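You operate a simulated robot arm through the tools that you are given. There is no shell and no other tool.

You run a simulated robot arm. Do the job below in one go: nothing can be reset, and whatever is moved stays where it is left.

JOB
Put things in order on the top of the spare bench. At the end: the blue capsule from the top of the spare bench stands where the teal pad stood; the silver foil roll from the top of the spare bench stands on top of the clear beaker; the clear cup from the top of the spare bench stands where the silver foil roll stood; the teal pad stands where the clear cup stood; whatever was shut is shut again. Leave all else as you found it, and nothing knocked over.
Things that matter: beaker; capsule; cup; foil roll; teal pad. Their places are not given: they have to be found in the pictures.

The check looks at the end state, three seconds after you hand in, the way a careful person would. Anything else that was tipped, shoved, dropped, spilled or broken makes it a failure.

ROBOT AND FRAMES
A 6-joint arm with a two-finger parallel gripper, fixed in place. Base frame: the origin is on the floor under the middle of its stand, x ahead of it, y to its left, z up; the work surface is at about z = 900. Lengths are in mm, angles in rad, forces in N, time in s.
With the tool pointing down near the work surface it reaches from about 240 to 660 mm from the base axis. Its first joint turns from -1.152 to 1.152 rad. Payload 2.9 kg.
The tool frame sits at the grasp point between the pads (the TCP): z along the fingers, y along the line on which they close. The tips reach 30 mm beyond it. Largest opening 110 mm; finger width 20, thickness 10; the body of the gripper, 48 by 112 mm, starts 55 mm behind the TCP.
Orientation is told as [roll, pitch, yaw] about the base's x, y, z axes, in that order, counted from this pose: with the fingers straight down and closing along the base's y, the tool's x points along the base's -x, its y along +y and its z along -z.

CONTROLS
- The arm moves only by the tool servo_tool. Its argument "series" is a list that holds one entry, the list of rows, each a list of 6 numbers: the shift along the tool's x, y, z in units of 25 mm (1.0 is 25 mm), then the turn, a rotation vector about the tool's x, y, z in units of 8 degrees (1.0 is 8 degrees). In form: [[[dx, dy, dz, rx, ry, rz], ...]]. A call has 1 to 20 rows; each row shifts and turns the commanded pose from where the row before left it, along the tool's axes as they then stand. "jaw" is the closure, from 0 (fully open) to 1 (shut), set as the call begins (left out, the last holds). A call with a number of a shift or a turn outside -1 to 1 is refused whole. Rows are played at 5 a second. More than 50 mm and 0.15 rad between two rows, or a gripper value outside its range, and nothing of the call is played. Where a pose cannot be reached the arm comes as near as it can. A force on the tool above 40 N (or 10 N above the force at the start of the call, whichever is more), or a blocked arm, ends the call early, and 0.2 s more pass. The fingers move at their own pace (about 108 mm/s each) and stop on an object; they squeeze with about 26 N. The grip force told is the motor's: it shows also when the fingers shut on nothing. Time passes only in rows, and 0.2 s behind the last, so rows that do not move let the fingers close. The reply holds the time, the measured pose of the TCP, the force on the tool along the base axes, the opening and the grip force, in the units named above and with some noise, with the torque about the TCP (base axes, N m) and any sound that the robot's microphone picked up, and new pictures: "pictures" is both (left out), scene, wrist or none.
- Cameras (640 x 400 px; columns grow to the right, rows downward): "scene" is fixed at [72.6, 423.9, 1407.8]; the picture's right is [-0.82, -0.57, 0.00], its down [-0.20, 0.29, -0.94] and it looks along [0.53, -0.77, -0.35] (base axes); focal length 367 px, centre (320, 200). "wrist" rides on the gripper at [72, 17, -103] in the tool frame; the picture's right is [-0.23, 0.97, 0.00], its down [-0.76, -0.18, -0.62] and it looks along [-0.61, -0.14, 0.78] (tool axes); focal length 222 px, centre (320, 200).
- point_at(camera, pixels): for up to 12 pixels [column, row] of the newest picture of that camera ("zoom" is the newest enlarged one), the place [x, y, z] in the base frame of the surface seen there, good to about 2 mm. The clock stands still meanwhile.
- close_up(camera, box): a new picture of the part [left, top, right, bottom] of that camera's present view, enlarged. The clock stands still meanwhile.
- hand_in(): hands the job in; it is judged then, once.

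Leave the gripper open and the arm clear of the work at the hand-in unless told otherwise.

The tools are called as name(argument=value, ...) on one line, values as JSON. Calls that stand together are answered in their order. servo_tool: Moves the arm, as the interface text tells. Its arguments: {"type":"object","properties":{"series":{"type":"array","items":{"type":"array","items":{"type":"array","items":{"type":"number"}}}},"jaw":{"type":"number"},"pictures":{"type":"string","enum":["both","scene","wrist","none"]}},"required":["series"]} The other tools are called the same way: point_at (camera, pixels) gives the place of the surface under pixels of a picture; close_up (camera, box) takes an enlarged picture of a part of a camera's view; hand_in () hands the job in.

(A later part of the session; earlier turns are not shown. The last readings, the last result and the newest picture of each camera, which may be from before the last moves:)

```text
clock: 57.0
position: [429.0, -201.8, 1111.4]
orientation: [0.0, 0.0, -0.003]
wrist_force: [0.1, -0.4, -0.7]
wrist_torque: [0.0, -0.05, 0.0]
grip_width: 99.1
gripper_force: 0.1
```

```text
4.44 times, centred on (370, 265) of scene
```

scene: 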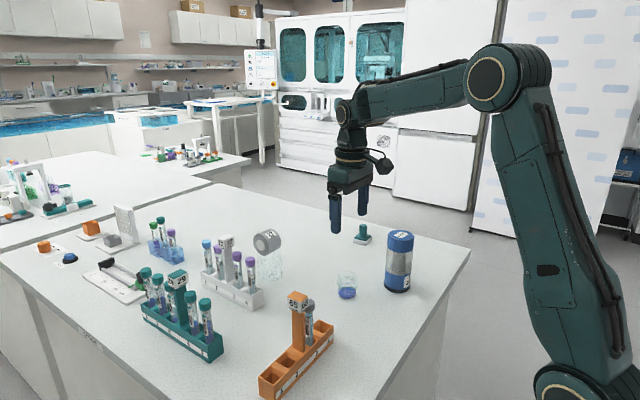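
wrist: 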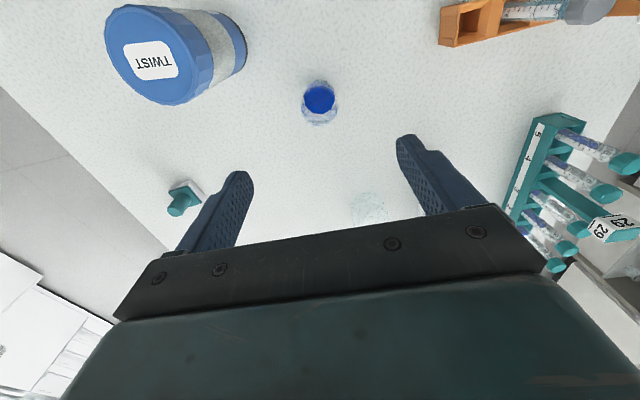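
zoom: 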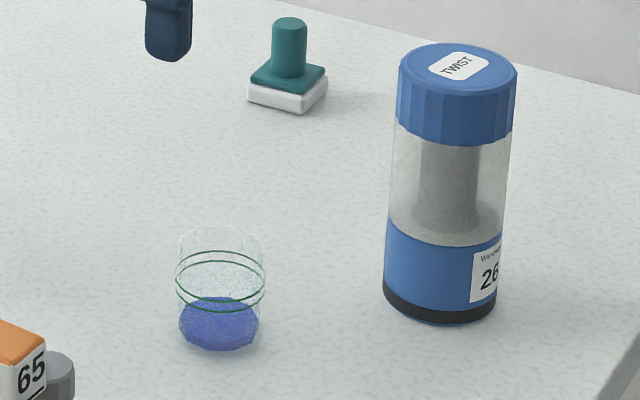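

Cup place looks right. I check its position by the same sampling, and look more closely at the beaker's shape to be sure which vessel is which.

close_up(camera="scene", box=[250, 225, 290, 290])

close_up(camera="wrist", box=[290, 60, 360, 140])

point_at(camera="zoom", pixels=[[195, 235], [388, 235], [292, 330], [215, 185], [368, 190], [300, 268], [290, 105], [290, 200], [220, 300], [365, 295]])

```text
6.15 times, centred on (270, 258) of scene
```

zoom: 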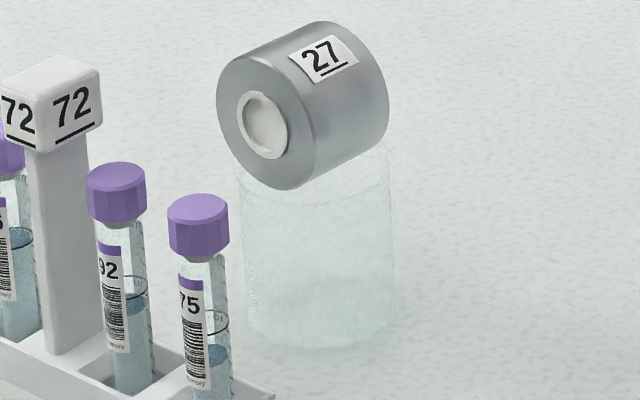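

```text
5.00 times, centred on (325, 100) of wrist
```

zoom: 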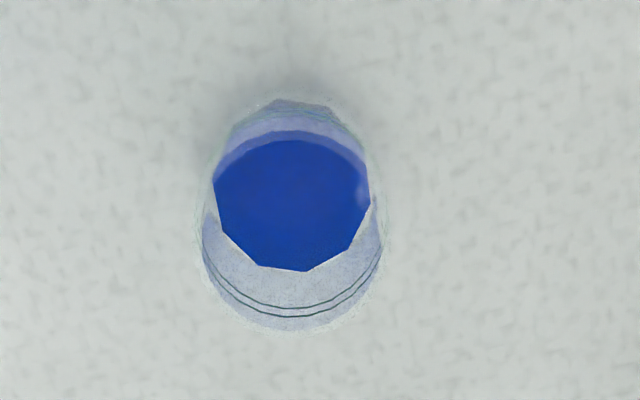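

```text
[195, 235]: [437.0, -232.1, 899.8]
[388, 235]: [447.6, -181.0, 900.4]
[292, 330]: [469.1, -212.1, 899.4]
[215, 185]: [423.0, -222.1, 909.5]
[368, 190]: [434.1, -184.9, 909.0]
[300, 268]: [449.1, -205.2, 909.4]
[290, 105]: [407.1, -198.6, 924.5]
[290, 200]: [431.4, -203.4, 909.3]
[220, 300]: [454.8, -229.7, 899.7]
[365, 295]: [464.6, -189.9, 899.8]
```

The cup centre is about (429,-203), about 3 mm from the roll's old centre, which is fine. The wider vessel is a straight cylinder (the beaker), the moved one tapers (the cup), so the naming holds.

The teal pad is at r≈697 mm, beyond the 660 mm vertical reach, so I'll tilt the fingers outward by about 20° about their closing axis (tangential), which still allows a clean grip on the upright round handle. First I yaw to the pad's direction (-0.714 rad) and tilt, staying high here.

servo_tool(series=[[[0, 0, 0, 0, 0, 1], [0, 0, 0, 0, 0, 1], [0, 0, 0, 0, 0, 1], [0, 0, 0, 0, 0, 1], [0, 0, 0, 0, 0, 1], [0, 0, 0, 0, 0, 0.11], [0, 0, 0, 0, -0.8, 0], [0, 0, 0, 0, -0.85, 0], [0, 0, 0, 0, -0.85, 0], [0, 0, 0, 0, 0, 0]]], jaw=0)

```text
clock: 59.2
position: [427.2, -200.0, 1110.1]
orientation: [0.001, -0.351, -0.716]
wrist_force: [0.0, 0.2, 0.5]
wrist_torque: [-0.03, -0.02, 0.0]
grip_width: 110.0
gripper_force: 0.2
```

scene: 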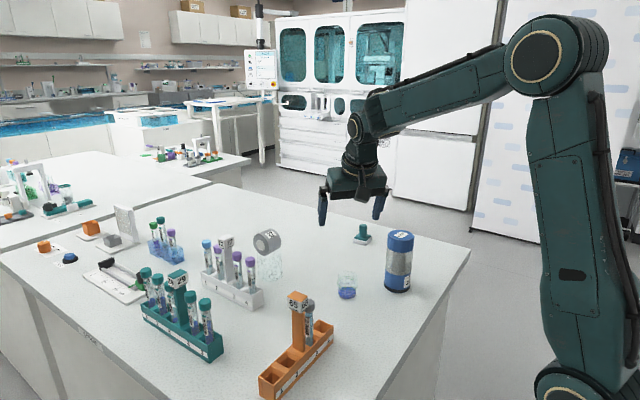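
wrist: 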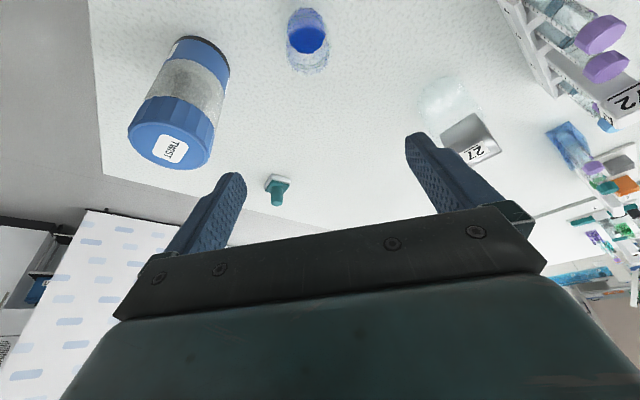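

The tilt is outward as wanted (pitch -0.351). From here I measure the teal pad and the capsule precisely.

close_up(camera="wrist", box=[250, 160, 310, 215])

close_up(camera="scene", box=[345, 215, 385, 250])

point_at(camera="scene", pixels=[[362, 224], [359, 230], [366, 230], [362, 232], [356, 240], [371, 237], [362, 243], [354, 241], [372, 236]])

```text
7.27 times, centred on (280, 188) of wrist
```

zoom: 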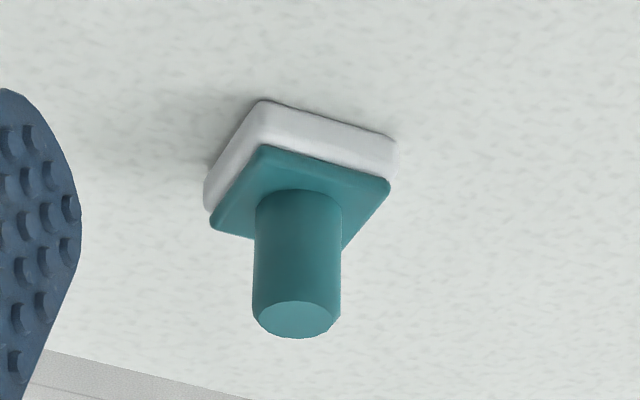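

```text
11.43 times, centred on (365, 232) of scene
```

zoom: 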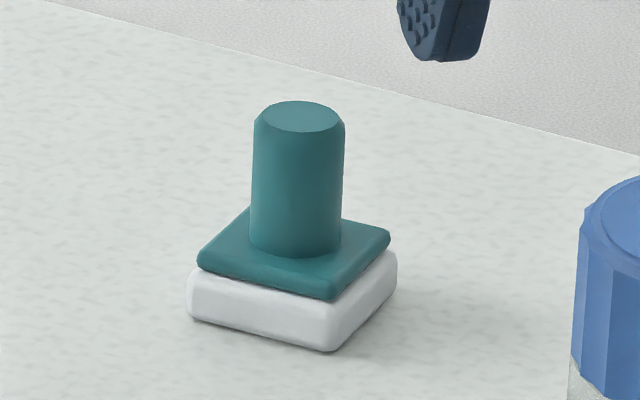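

```text
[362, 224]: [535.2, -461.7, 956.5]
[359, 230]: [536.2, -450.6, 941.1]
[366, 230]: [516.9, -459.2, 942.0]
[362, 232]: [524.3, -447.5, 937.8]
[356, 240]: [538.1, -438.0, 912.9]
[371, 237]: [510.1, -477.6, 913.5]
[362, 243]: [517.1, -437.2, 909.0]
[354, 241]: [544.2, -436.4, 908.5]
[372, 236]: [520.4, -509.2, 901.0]
```

point_at(camera="zoom", pixels=[[300, 117], [258, 160], [338, 160], [297, 160], [297, 220], [297, 245], [205, 258], [330, 290], [385, 235], [250, 212], [330, 345], [192, 310]])

close_up(camera="wrist", box=[100, 20, 250, 180])

```text
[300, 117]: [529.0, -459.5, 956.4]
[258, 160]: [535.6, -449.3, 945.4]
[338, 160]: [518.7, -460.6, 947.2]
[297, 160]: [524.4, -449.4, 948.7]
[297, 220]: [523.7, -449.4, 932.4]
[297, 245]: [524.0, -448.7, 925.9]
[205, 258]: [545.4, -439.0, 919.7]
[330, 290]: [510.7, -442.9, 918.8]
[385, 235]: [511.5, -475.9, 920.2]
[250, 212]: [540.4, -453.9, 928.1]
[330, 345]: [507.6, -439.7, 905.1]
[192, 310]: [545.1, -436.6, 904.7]
```

```text
2.50 times, centred on (175, 100) of wrist
```

zoom: 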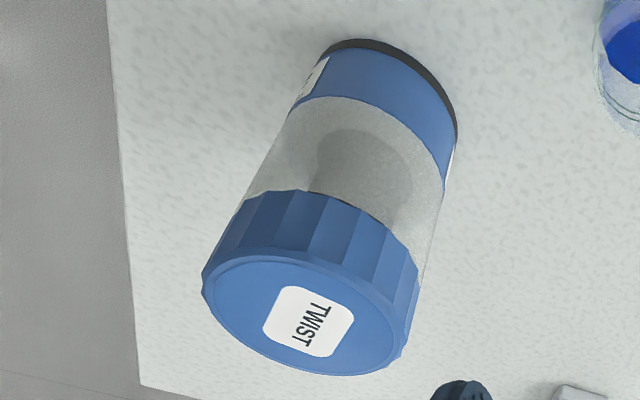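

The pad's axis is at (528.8,-458.8), handle about 23 mm thick, top at z=956, plate top at about 920. I move along a straight line toward a point above it (about 50 mm higher than the grip pose), well clear of the capsule.

servo_tool(series=[[[-0.755, -0.514, 0.726, 0, 0, 0], [-0.755, -0.514, 0.726, 0, 0, 0], [-0.755, -0.514, 0.726, 0, 0, 0], [-0.755, -0.514, 0.726, 0, 0, 0], [-0.755, -0.514, 0.726, 0, 0, 0], [-0.755, -0.514, 0.726, 0, 0, 0], [-0.755, -0.514, 0.726, 0, 0, 0], [-0.755, -0.514, 0.726, 0, 0, 0], [-0.755, -0.514, 0.726, 0, 0, 0], [0, 0, 0, 0, 0, 0]]])

```text
clock: 61.4
position: [516.0, -431.7, 1016.1]
orientation: [0.001, -0.349, -0.715]
wrist_force: [-0.6, 0.3, 0.2]
wrist_torque: [0.02, -0.04, -0.01]
grip_width: 110.0
gripper_force: 0.0
```

scene: 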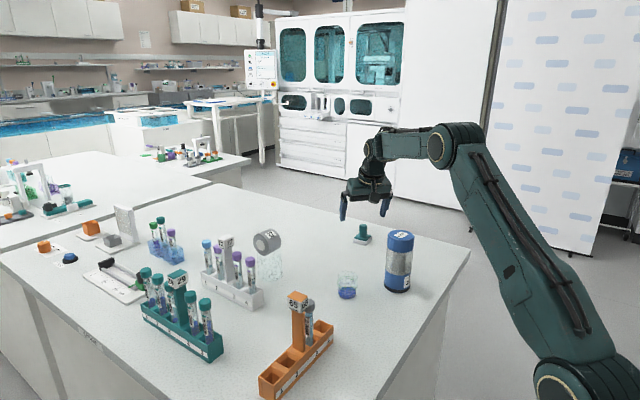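
wrist: 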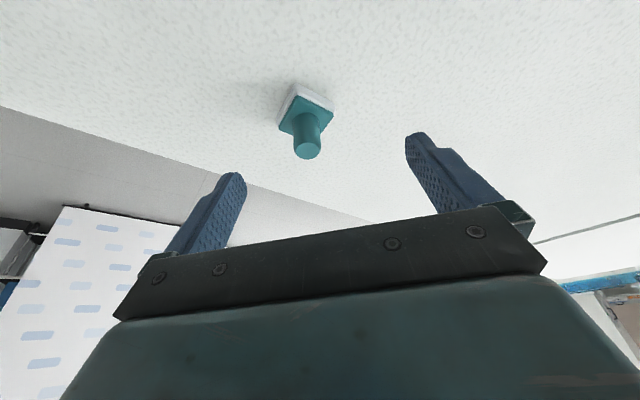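

Good: the arm still has bend left. I finish the last bit to just above the pad and check alignment.

servo_tool(series=[[[-0.666, -0.489, 0.712, 0, 0, 0], [0, 0, 0, 0, 0, 0], [0, 0, 0, 0, 0, 0]]])

close_up(camera="wrist", box=[220, 70, 420, 220])

point_at(camera="wrist", pixels=[[318, 165], [310, 140], [330, 140], [320, 140], [320, 125]])

```text
clock: 62.2
position: [523.1, -455.1, 1005.4]
orientation: [-0.001, -0.348, -0.713]
wrist_force: [0.3, 0.3, -0.4]
wrist_torque: [-0.01, -0.02, 0.01]
grip_width: 110.0
gripper_force: 0.0
```

scene: 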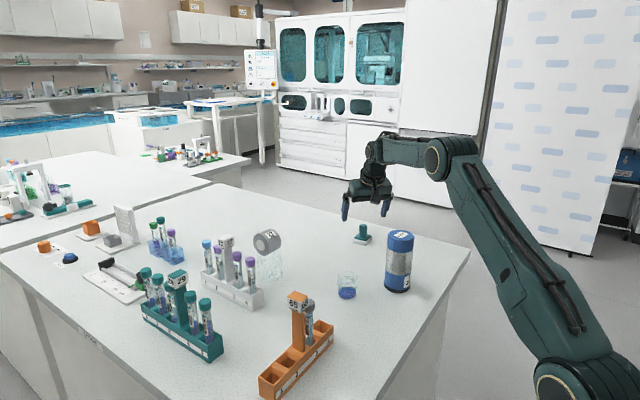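
wrist: 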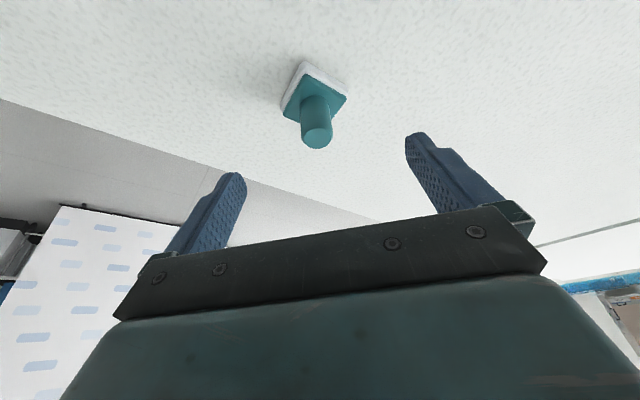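

```text
2.67 times, centred on (320, 145) of wrist
```

zoom: 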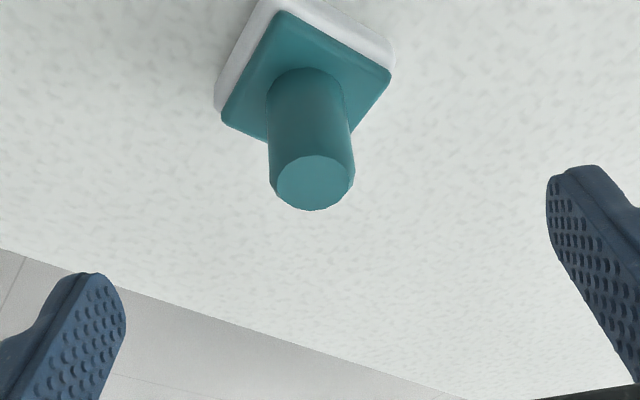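

```text
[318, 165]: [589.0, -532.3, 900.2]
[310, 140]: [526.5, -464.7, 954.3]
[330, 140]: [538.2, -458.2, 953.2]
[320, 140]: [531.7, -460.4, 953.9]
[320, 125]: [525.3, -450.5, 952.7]
```

Aligned with the handle (top centre ≈ (530,-460)). I descend vertically to TCP z≈955, fingers on both sides of the handle and tips just above the plate.

servo_tool(series=[[[0.213, 0.008, 0.638, 0, 0, 0], [0.213, 0.008, 0.638, 0, 0, 0], [0.15, 0.008, 0.45, 0, 0, 0], [0, 0, 0, 0, 0, 0]]])

close_up(camera="wrist", box=[220, 90, 420, 240])

close_up(camera="scene", box=[330, 180, 410, 250])

```text
clock: 63.2
position: [525.0, -452.8, 959.4]
orientation: [0.0, -0.35, -0.716]
wrist_force: [0.5, -0.8, -1.0]
wrist_torque: [-0.03, -0.01, 0.02]
grip_width: 110.2
gripper_force: 0.1
```

scene: 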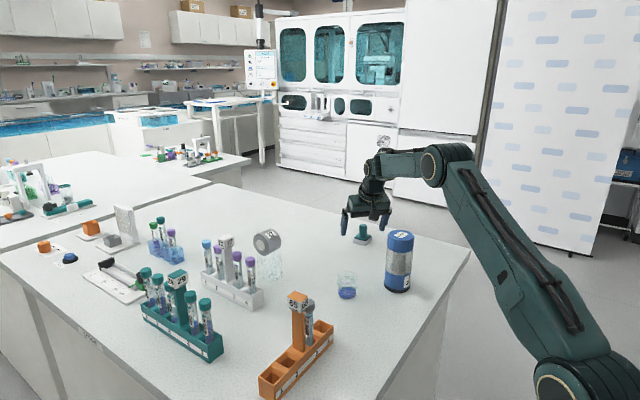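
wrist: 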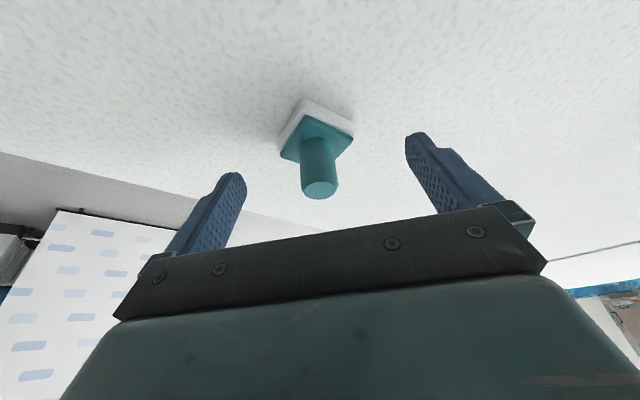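

```text
2.67 times, centred on (320, 165) of wrist
```

zoom: 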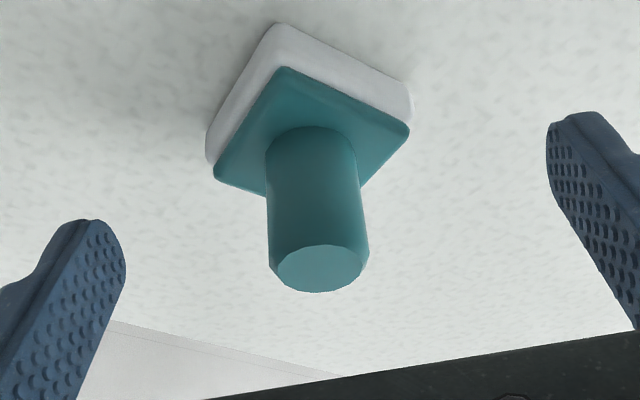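

```text
5.71 times, centred on (370, 215) of scene
```

zoom: 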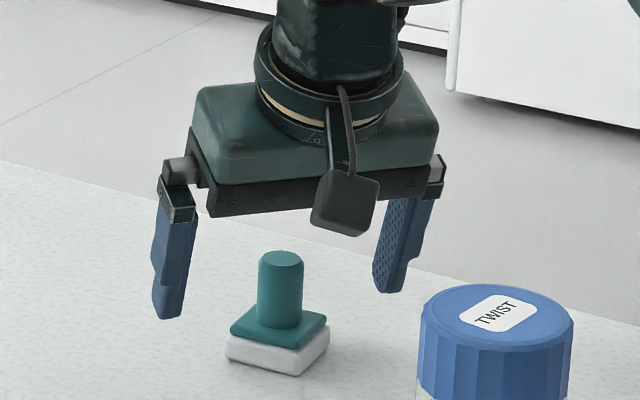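

Tangentially centred; handle axis is about 5 mm outward of the TCP as planned. I go down 4 mm more, then close.

servo_tool(series=[[[0.055, 0, 0.15, 0, 0, 0], [0, 0, 0, 0, 0, 0]]], pictures="none")

servo_tool(series=[[[0, 0, 0, 0, 0, 0], [0, 0, 0, 0, 0, 0], [0, 0, 0, 0, 0, 0], [0, 0, 0, 0, 0, 0], [0, 0, 0, 0, 0, 0]]], jaw=1)

close_up(camera="scene", box=[330, 180, 410, 250])

close_up(camera="wrist", box=[220, 90, 420, 240])

```text
clock: 63.8
position: [524.4, -454.7, 955.3]
orientation: [0.0, -0.349, -0.718]
wrist_force: [-1.1, -0.7, 0.0]
wrist_torque: [0.02, -0.02, 0.03]
grip_width: 109.9
gripper_force: 0.0
```

```text
clock: 65.0
position: [524.0, -452.6, 955.5]
orientation: [0.001, -0.35, -0.715]
wrist_force: [0.0, -0.9, 0.6]
wrist_torque: [-0.03, -0.02, -0.03]
grip_width: 22.6
gripper_force: 26.2
```

scene: 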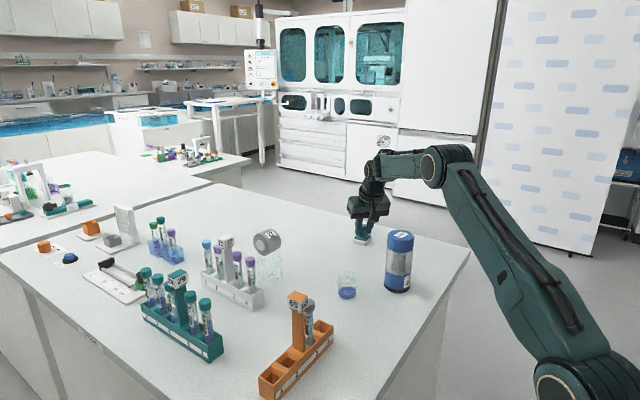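
wrist: 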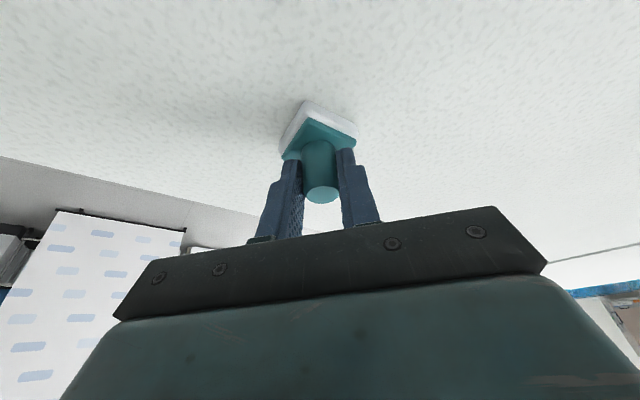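

```text
5.71 times, centred on (370, 215) of scene
```

zoom: 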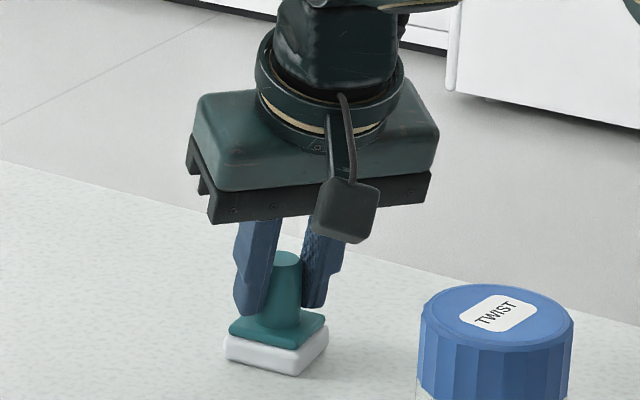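

```text
2.67 times, centred on (320, 165) of wrist
```

zoom: 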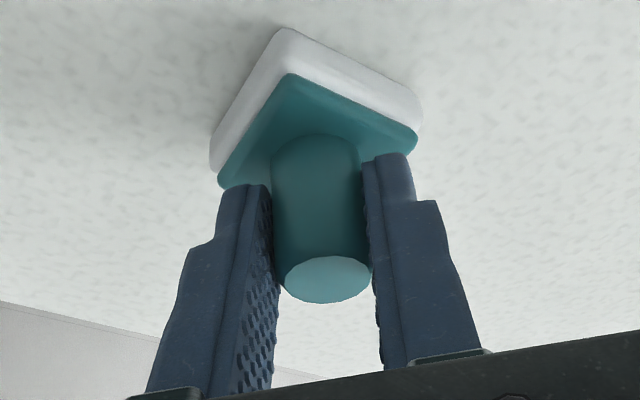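

Handle gripped (22.6 mm). I lift straight up 15 mm first to see that the whole pad comes with it.

servo_tool(series=[[[-0.07, 0, -0.19, 0, 0, 0], [-0.136, 0, -0.373, 0, 0, 0], [0, 0, 0, 0, 0, 0]]])

close_up(camera="scene", box=[330, 180, 410, 250])

```text
clock: 65.8
position: [525.0, -454.0, 971.3]
orientation: [0.0, -0.35, -0.715]
wrist_force: [1.0, 0.2, 0.2]
wrist_torque: [0.0, 0.03, 0.02]
grip_width: 22.6
gripper_force: 25.6
```

scene: 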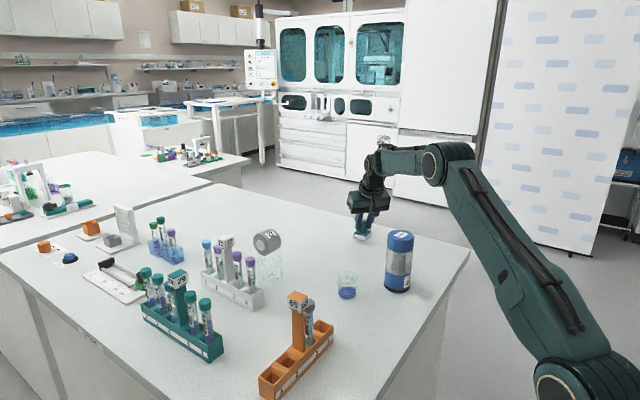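
wrist: 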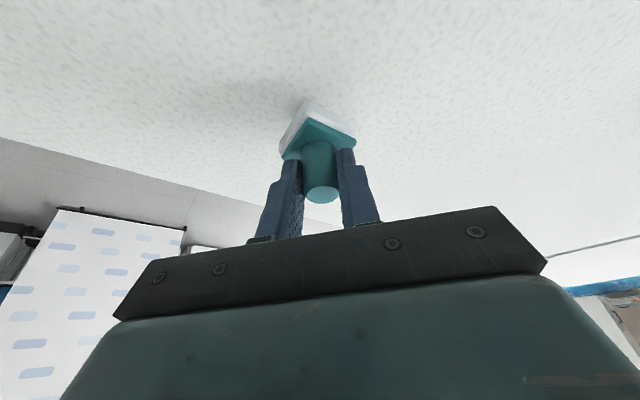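

```text
5.71 times, centred on (370, 215) of scene
```

zoom: 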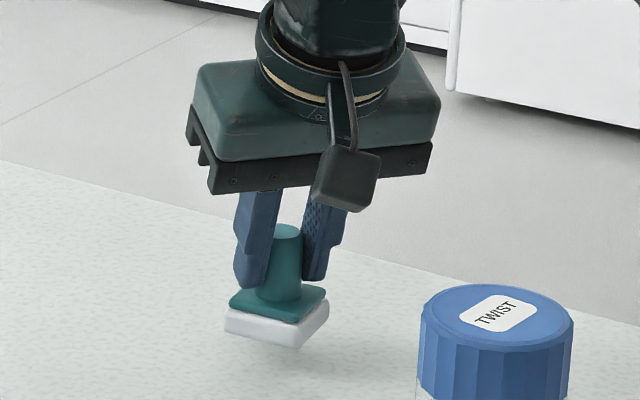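

The whole pad (white base included) comes along. I lift it 45 mm more and carry it level to the cup's old place (389.5,-461).

servo_tool(series=[[[-0.206, 0, -0.563, 0, 0, 0], [-0.206, 0, -0.563, 0, 0, 0], [-0.206, 0, -0.563, 0, 0, 0], [0.4886, -0.4653, -0.1789, 0, 0, 0], [0.4886, -0.4653, -0.1789, 0, 0, 0], [0.4886, -0.4653, -0.1789, 0, 0, 0], [0.4886, -0.4653, -0.1789, 0, 0, 0], [0.4886, -0.4653, -0.1789, 0, 0, 0], [0.4886, -0.4653, -0.1789, 0, 0, 0], [0.4886, -0.4653, -0.1789, 0, 0, 0], [0.4886, -0.4653, -0.1789, 0, 0, 0], [0, 0, 0, 0, 0, 0]]])

close_up(camera="wrist", box=[220, 90, 420, 240])

```text
clock: 68.4
position: [385.4, -451.9, 1016.5]
orientation: [-0.001, -0.349, -0.715]
wrist_force: [0.8, -0.4, -0.4]
wrist_torque: [-0.01, -0.02, 0.01]
grip_width: 22.6
gripper_force: 26.0
```

scene: 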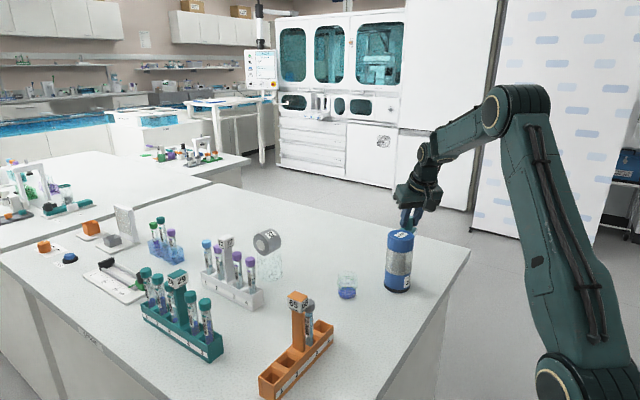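
wrist: 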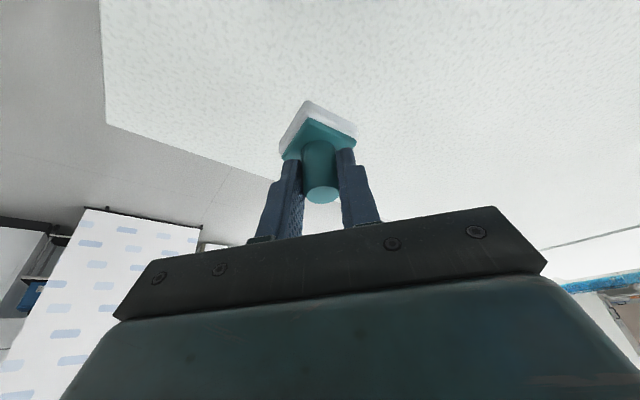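

```text
2.67 times, centred on (320, 165) of wrist
```

zoom: 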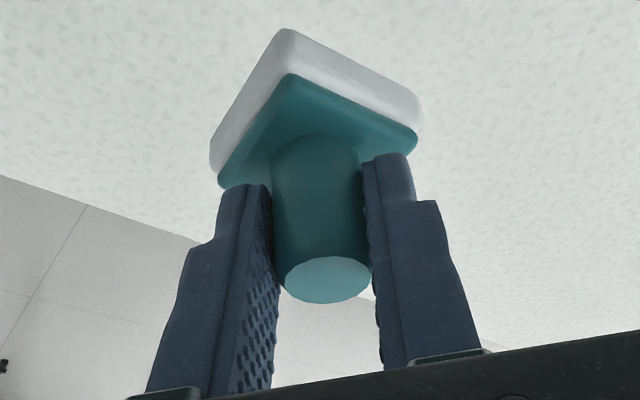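

I verify the handle's place: its top is at about (322,195) in the wrist picture.

point_at(camera="zoom", pixels=[[327, 280], [295, 280], [362, 275], [327, 262], [327, 298], [230, 175], [408, 145], [290, 80]])

```text
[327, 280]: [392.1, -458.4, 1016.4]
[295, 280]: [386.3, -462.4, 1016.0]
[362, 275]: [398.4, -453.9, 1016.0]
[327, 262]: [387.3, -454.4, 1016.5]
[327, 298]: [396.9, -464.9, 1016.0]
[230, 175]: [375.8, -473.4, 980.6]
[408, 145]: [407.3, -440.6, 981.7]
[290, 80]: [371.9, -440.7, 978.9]
```

Pad is at about (392,-459); target (389.5,-461). I shift 3.4 mm along the tool's y and lower 58.5 mm.

servo_tool(series=[[[0, -0.136, 0, 0, 0, 0], [0.16, 0, 0.44, 0, 0, 0], [0.16, 0, 0.44, 0, 0, 0], [0.16, 0, 0.44, 0, 0, 0], [0.16, 0, 0.44, 0, 0, 0], [0.1, 0, 0.275, 0, 0, 0], [0.0645, 0, 0.162, 0, 0, 0], [0, 0, 0, 0, 0, 0]]])

servo_tool(series=[[[0.0138, 0, 0.0376, 0, 0, 0], [0, 0, 0, 0, 0, 0]]], pictures="none")

```text
clock: 70.2
position: [382.0, -455.8, 957.1]
orientation: [-0.001, -0.351, -0.717]
wrist_force: [0.0, 1.1, -0.7]
wrist_torque: [0.0, -0.03, -0.01]
grip_width: 22.8
gripper_force: 26.4
```

scene: 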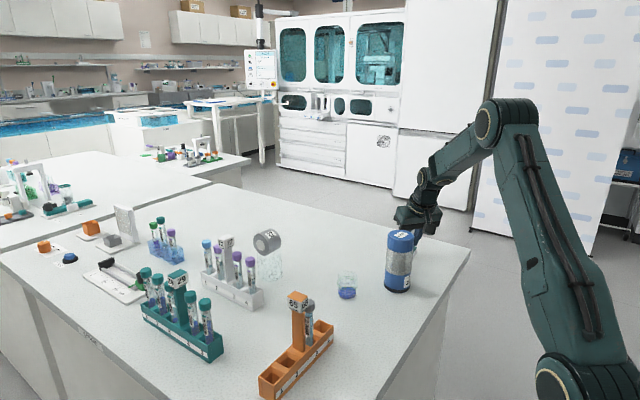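
wrist: 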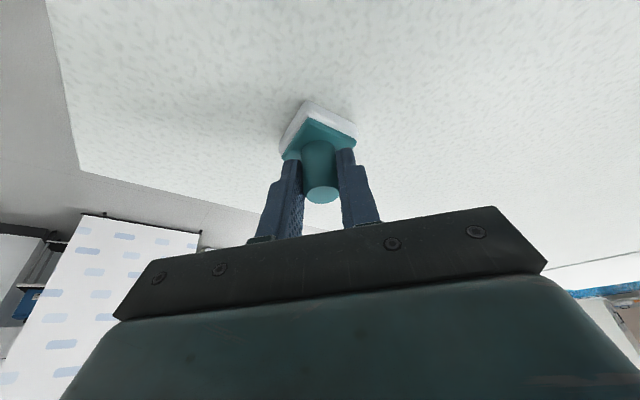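

```text
clock: 70.8
position: [382.8, -456.2, 958.0]
orientation: [0.0, -0.349, -0.714]
wrist_force: [-0.6, 0.5, -0.9]
wrist_torque: [-0.01, -0.01, 0.02]
grip_width: 22.9
gripper_force: 26.0
```

No contact yet (z≈957). I keep lowering by about 1 mm at a time.

servo_tool(series=[[[0.0138, 0, 0.0376, 0, 0, 0], [0, 0, 0, 0, 0, 0]]], pictures="none")

servo_tool(series=[[[0.0138, 0, 0.0376, 0, 0, 0], [0, 0, 0, 0, 0, 0]]], pictures="none")

```text
clock: 71.4
position: [382.3, -458.4, 956.0]
orientation: [0.0, -0.349, -0.715]
wrist_force: [0.1, 0.5, -0.3]
wrist_torque: [0.0, 0.02, 0.0]
grip_width: 22.7
gripper_force: 25.9
```

```text
clock: 72.0
position: [383.1, -457.5, 956.7]
orientation: [0.0, -0.35, -0.714]
wrist_force: [0.7, 0.3, 3.3]
wrist_torque: [0.05, 0.01, 0.01]
grip_width: 22.6
gripper_force: 25.7
```

servo_tool(series=[[[0.008, 0, 0.022, 0, 0, 0], [0, 0, 0, 0, 0, 0]]])

point_at(camera="wrist", pixels=[[322, 195], [311, 195], [333, 193], [322, 189], [322, 201]])

```text
clock: 72.6
position: [384.3, -458.4, 954.8]
orientation: [-0.001, -0.349, -0.716]
wrist_force: [-1.8, 1.4, 5.0]
wrist_torque: [0.03, 0.03, -0.01]
grip_width: 22.4
gripper_force: 25.9
```

scene: 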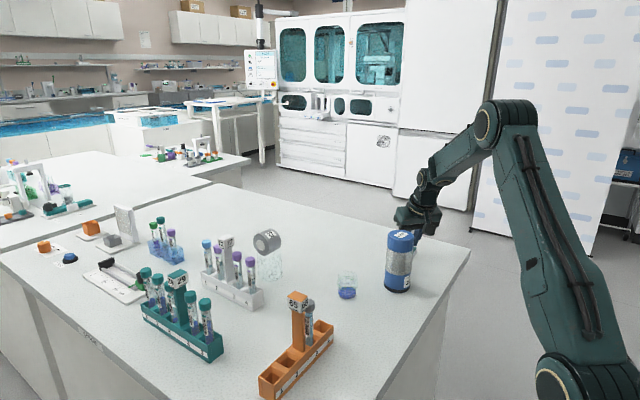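
wrist: 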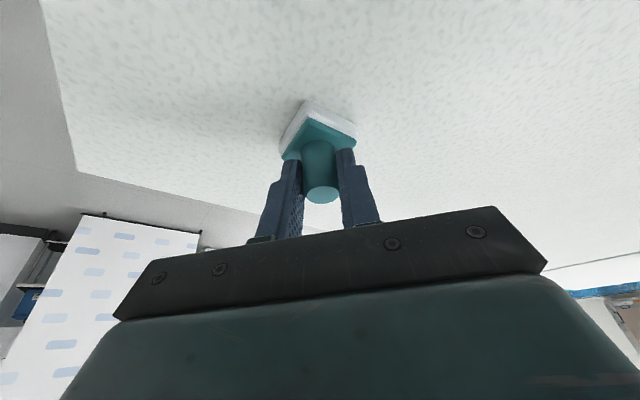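

```text
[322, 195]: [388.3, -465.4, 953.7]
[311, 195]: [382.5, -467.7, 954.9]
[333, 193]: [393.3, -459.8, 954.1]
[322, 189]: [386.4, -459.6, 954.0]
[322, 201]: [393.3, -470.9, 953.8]
```

The pad touches the bench (5 N), centred near (389,-464). I release it and rise straight up.

servo_tool(series=[[[0, 0, 0, 0, 0, 0], [0, 0, 0, 0, 0, 0], [0, 0, 0, 0, 0, 0], [0, 0, 0, 0, 0, 0]]], jaw=0, pictures="wrist")

servo_tool(series=[[[-0.15, 0, -0.41, 0, 0, 0], [-0.206, 0, -0.563, 0, 0, 0], [-0.3, 0, -0.82, 0, 0, 0], [-0.3, 0, -0.82, 0, 0, 0], [-0.3, 0, -0.82, 0, 0, 0], [-0.3, 0, -0.82, 0, 0, 0], [-0.3, 0, -0.82, 0, 0, 0], [-0.3, 0, -0.82, 0, 0, 0], [0, 0, 0, 0, 0, 0]]])

close_up(camera="wrist", box=[240, 50, 400, 200])

```text
clock: 73.6
position: [384.2, -458.4, 956.2]
orientation: [0.0, -0.349, -0.714]
wrist_force: [0.4, 1.2, -0.3]
wrist_torque: [0.02, 0.01, 0.0]
grip_width: 109.9
gripper_force: 0.1
```

wrist: 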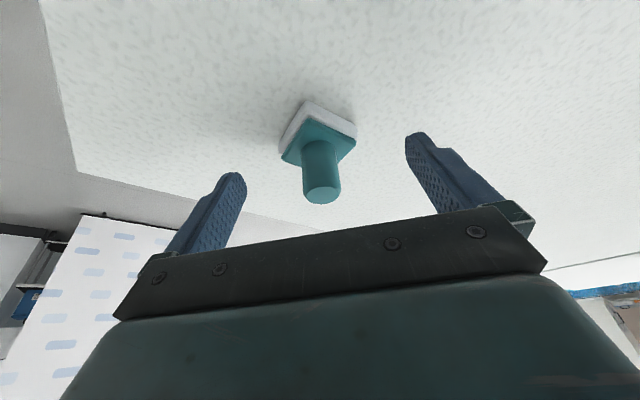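

```text
clock: 75.6
position: [381.9, -459.6, 1114.6]
orientation: [0.0, -0.348, -0.716]
wrist_force: [0.3, 0.4, 0.4]
wrist_torque: [-0.02, 0.03, 0.02]
grip_width: 110.0
gripper_force: 0.1
```

scene: 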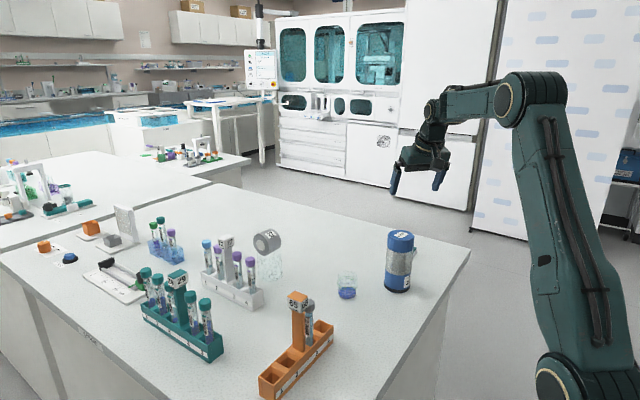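
wrist: 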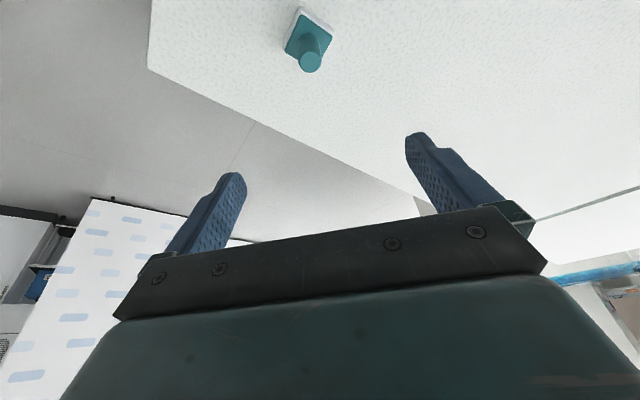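

```text
2.67 times, centred on (320, 125) of wrist
```

zoom: 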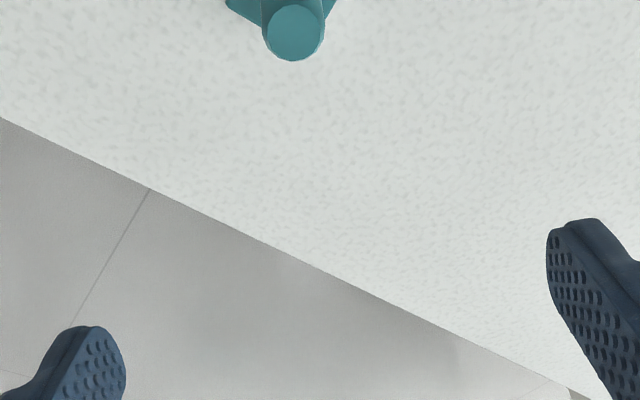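

The pad stands in place. I check its spot and then measure the capsule.

point_at(camera="wrist", pixels=[[310, 62], [302, 62], [318, 62], [293, 42], [327, 45]])

close_up(camera="scene", box=[376, 225, 426, 300])

point_at(camera="zoom", pixels=[[318, 52], [256, 50], [385, 62], [318, 28], [318, 80], [318, 110], [255, 110], [378, 115], [305, 300], [240, 290], [370, 300], [300, 350]])

```text
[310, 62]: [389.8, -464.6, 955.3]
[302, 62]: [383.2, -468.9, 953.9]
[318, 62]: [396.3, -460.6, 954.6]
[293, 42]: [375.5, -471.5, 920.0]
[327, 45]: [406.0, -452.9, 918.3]
```

```text
5.33 times, centred on (401, 262) of scene
```

zoom: 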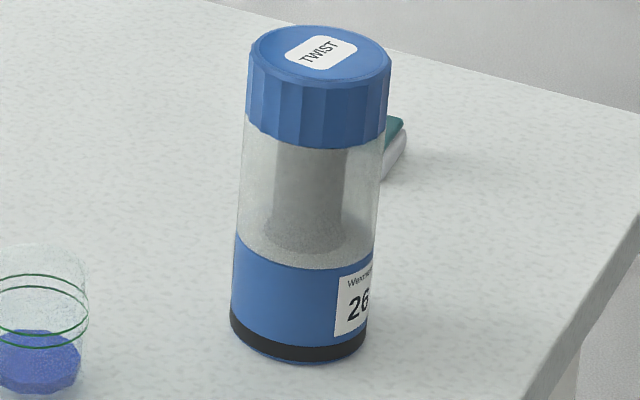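

```text
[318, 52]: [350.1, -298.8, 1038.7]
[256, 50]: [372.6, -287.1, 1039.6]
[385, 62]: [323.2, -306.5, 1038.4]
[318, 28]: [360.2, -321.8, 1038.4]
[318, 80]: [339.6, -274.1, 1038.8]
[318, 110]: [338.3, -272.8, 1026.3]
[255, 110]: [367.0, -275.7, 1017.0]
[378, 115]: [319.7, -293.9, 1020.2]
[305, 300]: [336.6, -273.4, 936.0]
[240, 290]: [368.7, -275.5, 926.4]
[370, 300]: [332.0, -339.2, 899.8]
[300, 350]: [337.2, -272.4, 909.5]
```

Pad centre is about (389.8,-464.6), within about 4 mm of the cup's old centre. The capsule's axis is at about (348,-298.5), top at z=1039, about 55 mm across. I'll grip its clear body with the same outward tilt (so it stays upright when set at r≈700). I move above it at z≈1114.

servo_tool(series=[[[0.734, 0.565, -0.2686, 0, 0, 0], [0.734, 0.565, -0.2686, 0, 0, 0], [0.734, 0.565, -0.2686, 0, 0, 0], [0.734, 0.565, -0.2686, 0, 0, 0], [0.734, 0.565, -0.2686, 0, 0, 0], [0.734, 0.565, -0.2686, 0, 0, 0], [0.734, 0.565, -0.2686, 0, 0, 0], [0, 0, 0, 0, 0, 0]]])

close_up(camera="wrist", box=[220, 50, 420, 220])

```text
clock: 77.4
position: [345.2, -292.2, 1110.7]
orientation: [-0.001, -0.347, -0.716]
wrist_force: [-0.5, 0.6, 0.6]
wrist_torque: [0.01, 0.03, -0.03]
grip_width: 110.0
gripper_force: 0.0
```

scene: 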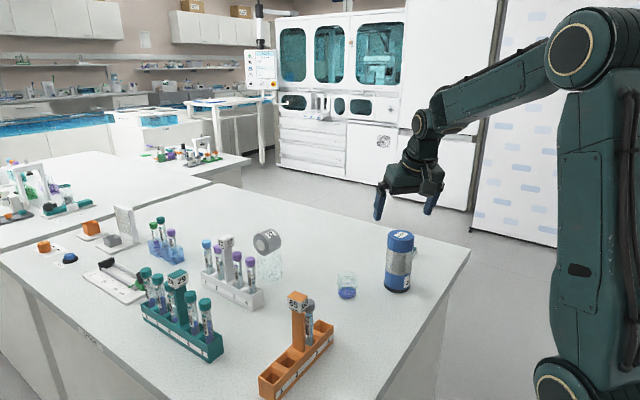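
wrist: 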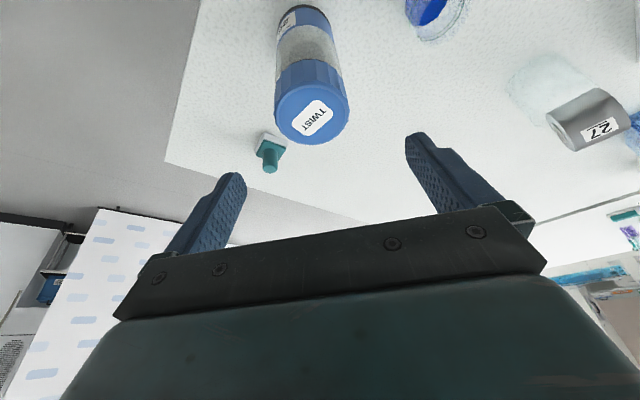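

```text
2.35 times, centred on (320, 135) of wrist
```

zoom: 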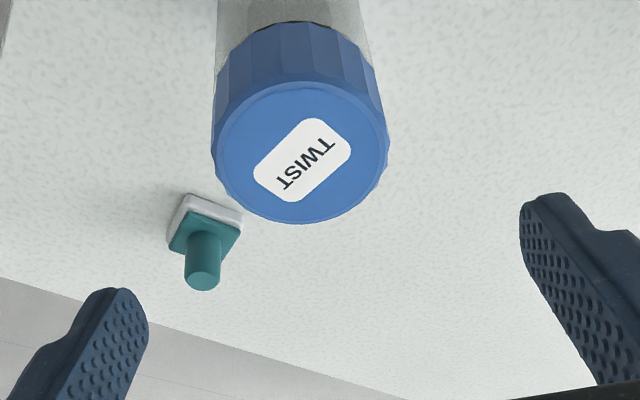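

point_at(camera="zoom", pixels=[[300, 152], [218, 150], [383, 150], [300, 86], [300, 218], [240, 205], [360, 200], [245, 100], [355, 98]])

```text
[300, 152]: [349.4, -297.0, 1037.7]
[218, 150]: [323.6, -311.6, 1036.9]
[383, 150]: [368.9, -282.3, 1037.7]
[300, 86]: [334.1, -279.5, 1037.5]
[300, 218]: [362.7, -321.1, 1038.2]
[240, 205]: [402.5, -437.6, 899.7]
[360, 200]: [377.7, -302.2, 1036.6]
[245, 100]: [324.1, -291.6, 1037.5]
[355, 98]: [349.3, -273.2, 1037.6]
```

I take two still readings to average out the pose noise before descending.

servo_tool(series=[[[0, 0, 0, 0, 0, 0]]], pictures="none")

servo_tool(series=[[[0, 0, 0, 0, 0, 0]]], pictures="none")

servo_tool(series=[[[0, 0, 0, 0, 0, 0]]], pictures="none")

```text
clock: 77.8
position: [344.6, -292.3, 1111.5]
orientation: [0.002, -0.35, -0.715]
wrist_force: [0.3, 0.1, -0.6]
wrist_torque: [0.01, -0.01, 0.03]
grip_width: 109.9
gripper_force: 0.2
```

```text
clock: 78.2
position: [344.3, -292.1, 1111.5]
orientation: [-0.001, -0.349, -0.716]
wrist_force: [0.0, -0.4, -0.5]
wrist_torque: [-0.04, 0.01, 0.02]
grip_width: 109.9
gripper_force: 0.1
```

```text
clock: 78.6
position: [346.3, -292.5, 1112.1]
orientation: [-0.001, -0.348, -0.716]
wrist_force: [-0.4, 0.8, -0.7]
wrist_torque: [-0.01, 0.0, 0.01]
grip_width: 110.2
gripper_force: 0.0
```

Average TCP is (345.1,-292.3,1111.5). I descend vertically around the capsule to about z=1035 first, correcting 3 mm sideways.

servo_tool(series=[[[0.249, -0.016, 0.7215, 0, 0, 0], [0.249, -0.016, 0.7215, 0, 0, 0], [0.249, -0.016, 0.7215, 0, 0, 0], [0.249, -0.016, 0.7215, 0, 0, 0], [0, 0, 0, 0, 0, 0]]])

close_up(camera="scene", box=[350, 180, 450, 300])

```text
clock: 79.8
position: [345.4, -294.2, 1036.1]
orientation: [0.0, -0.348, -0.716]
wrist_force: [0.1, -0.1, -0.1]
wrist_torque: [-0.05, 0.0, 0.04]
grip_width: 109.9
gripper_force: 0.1
```

scene: 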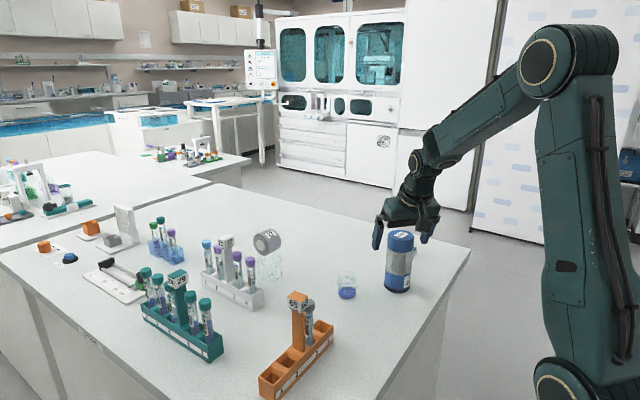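
wrist: 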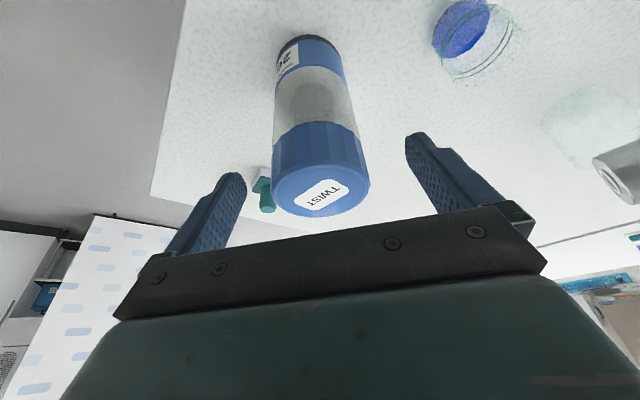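

```text
3.33 times, centred on (400, 240) of scene
```

zoom: 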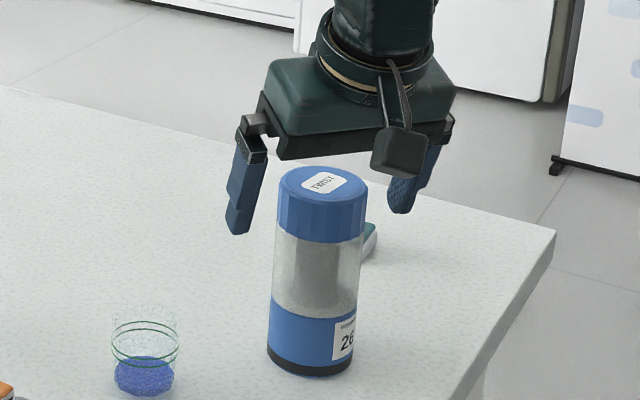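

Centred. Two more steps down to TCP z≈1001, leaving about 7–10 mm between the gripper body and the cap.

servo_tool(series=[[[0.152, -0.01, 0.441, 0, 0, 0], [0.152, -0.01, 0.441, 0, 0, 0], [0.152, -0.01, 0.441, 0, 0, 0], [0, 0, 0, 0, 0, 0]]])

close_up(camera="scene", box=[350, 180, 450, 300])

close_up(camera="wrist", box=[220, 90, 420, 240])

```text
clock: 80.8
position: [344.2, -296.5, 1001.6]
orientation: [-0.001, -0.348, -0.714]
wrist_force: [0.1, -0.2, -0.4]
wrist_torque: [-0.04, 0.02, 0.03]
grip_width: 109.9
gripper_force: 0.0
```

scene: 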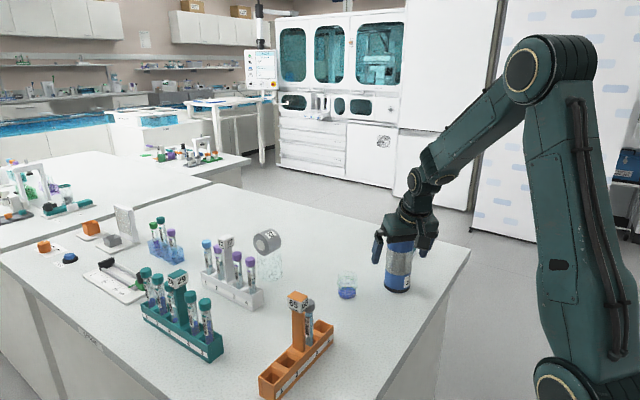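
wrist: 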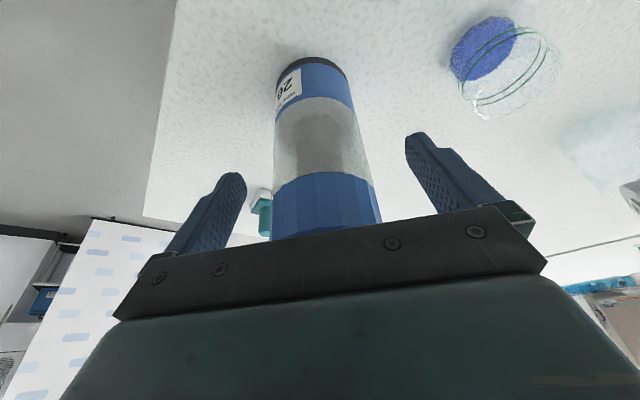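

```text
3.33 times, centred on (400, 240) of scene
```

zoom: 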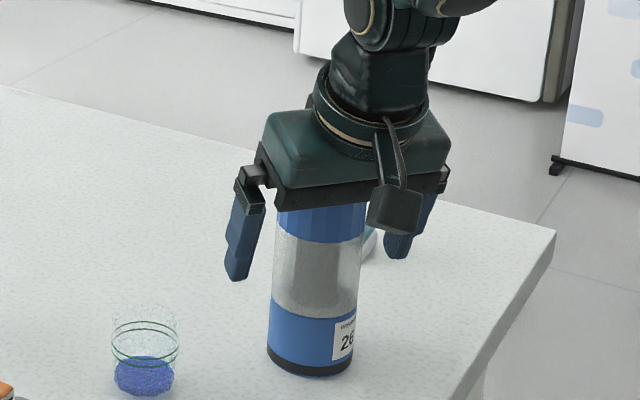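

```text
2.67 times, centred on (320, 165) of wrist
```

zoom: 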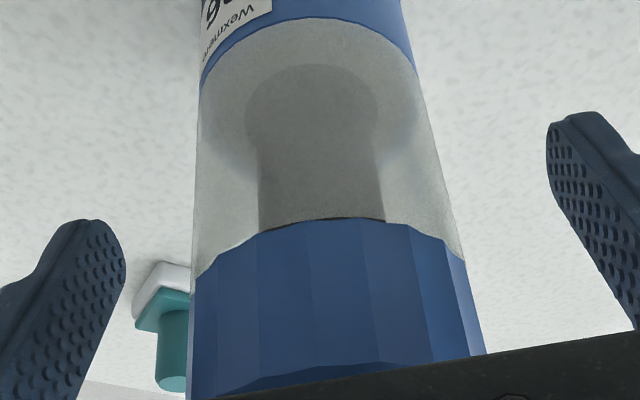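

Well centred (capsule edges at zoom x≈196 and 443 at tip level). I close the jaw on the clear body.

servo_tool(series=[[[0, 0, 0, 0, 0, 0], [0, 0, 0, 0, 0, 0], [0, 0, 0, 0, 0, 0], [0, 0, 0, 0, 0, 0], [0, 0, 0, 0, 0, 0]]], jaw=1)

close_up(camera="scene", box=[350, 180, 450, 300])

close_up(camera="wrist", box=[220, 90, 420, 240])

```text
clock: 82.0
position: [344.6, -295.1, 1001.8]
orientation: [-0.002, -0.35, -0.716]
wrist_force: [0.4, 0.7, 1.1]
wrist_torque: [0.05, 0.0, 0.04]
grip_width: 58.7
gripper_force: 25.8
```

scene: 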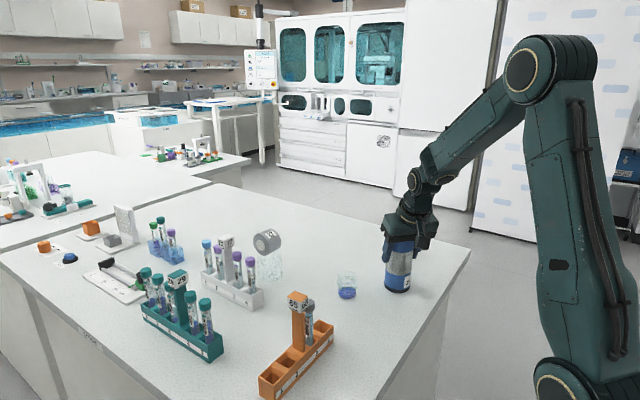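
wrist: 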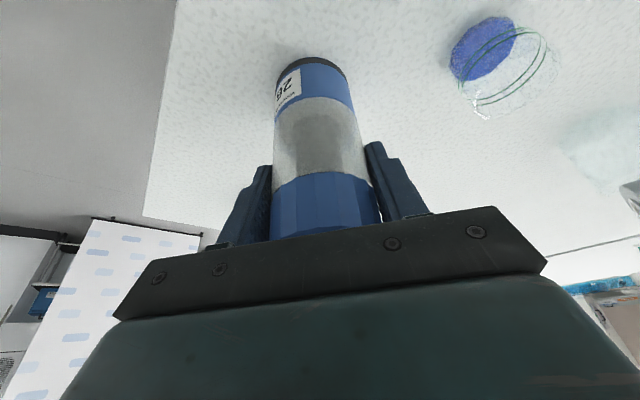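

```text
3.33 times, centred on (400, 240) of scene
```

zoom: 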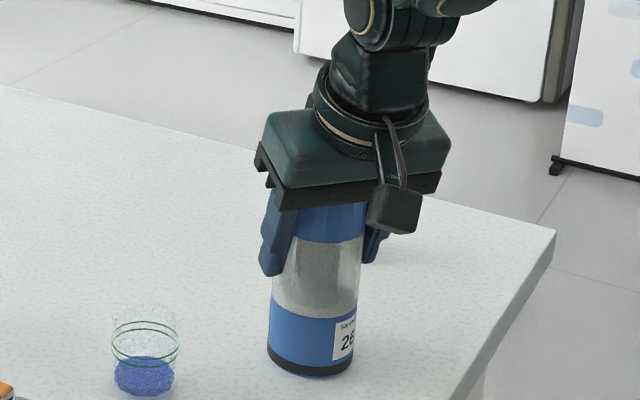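

```text
2.67 times, centred on (320, 165) of wrist
```

zoom: 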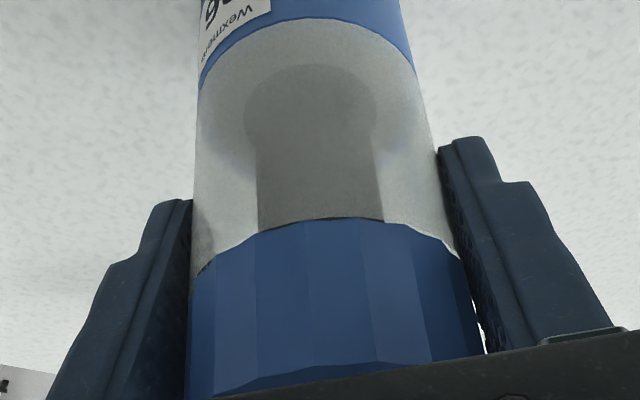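

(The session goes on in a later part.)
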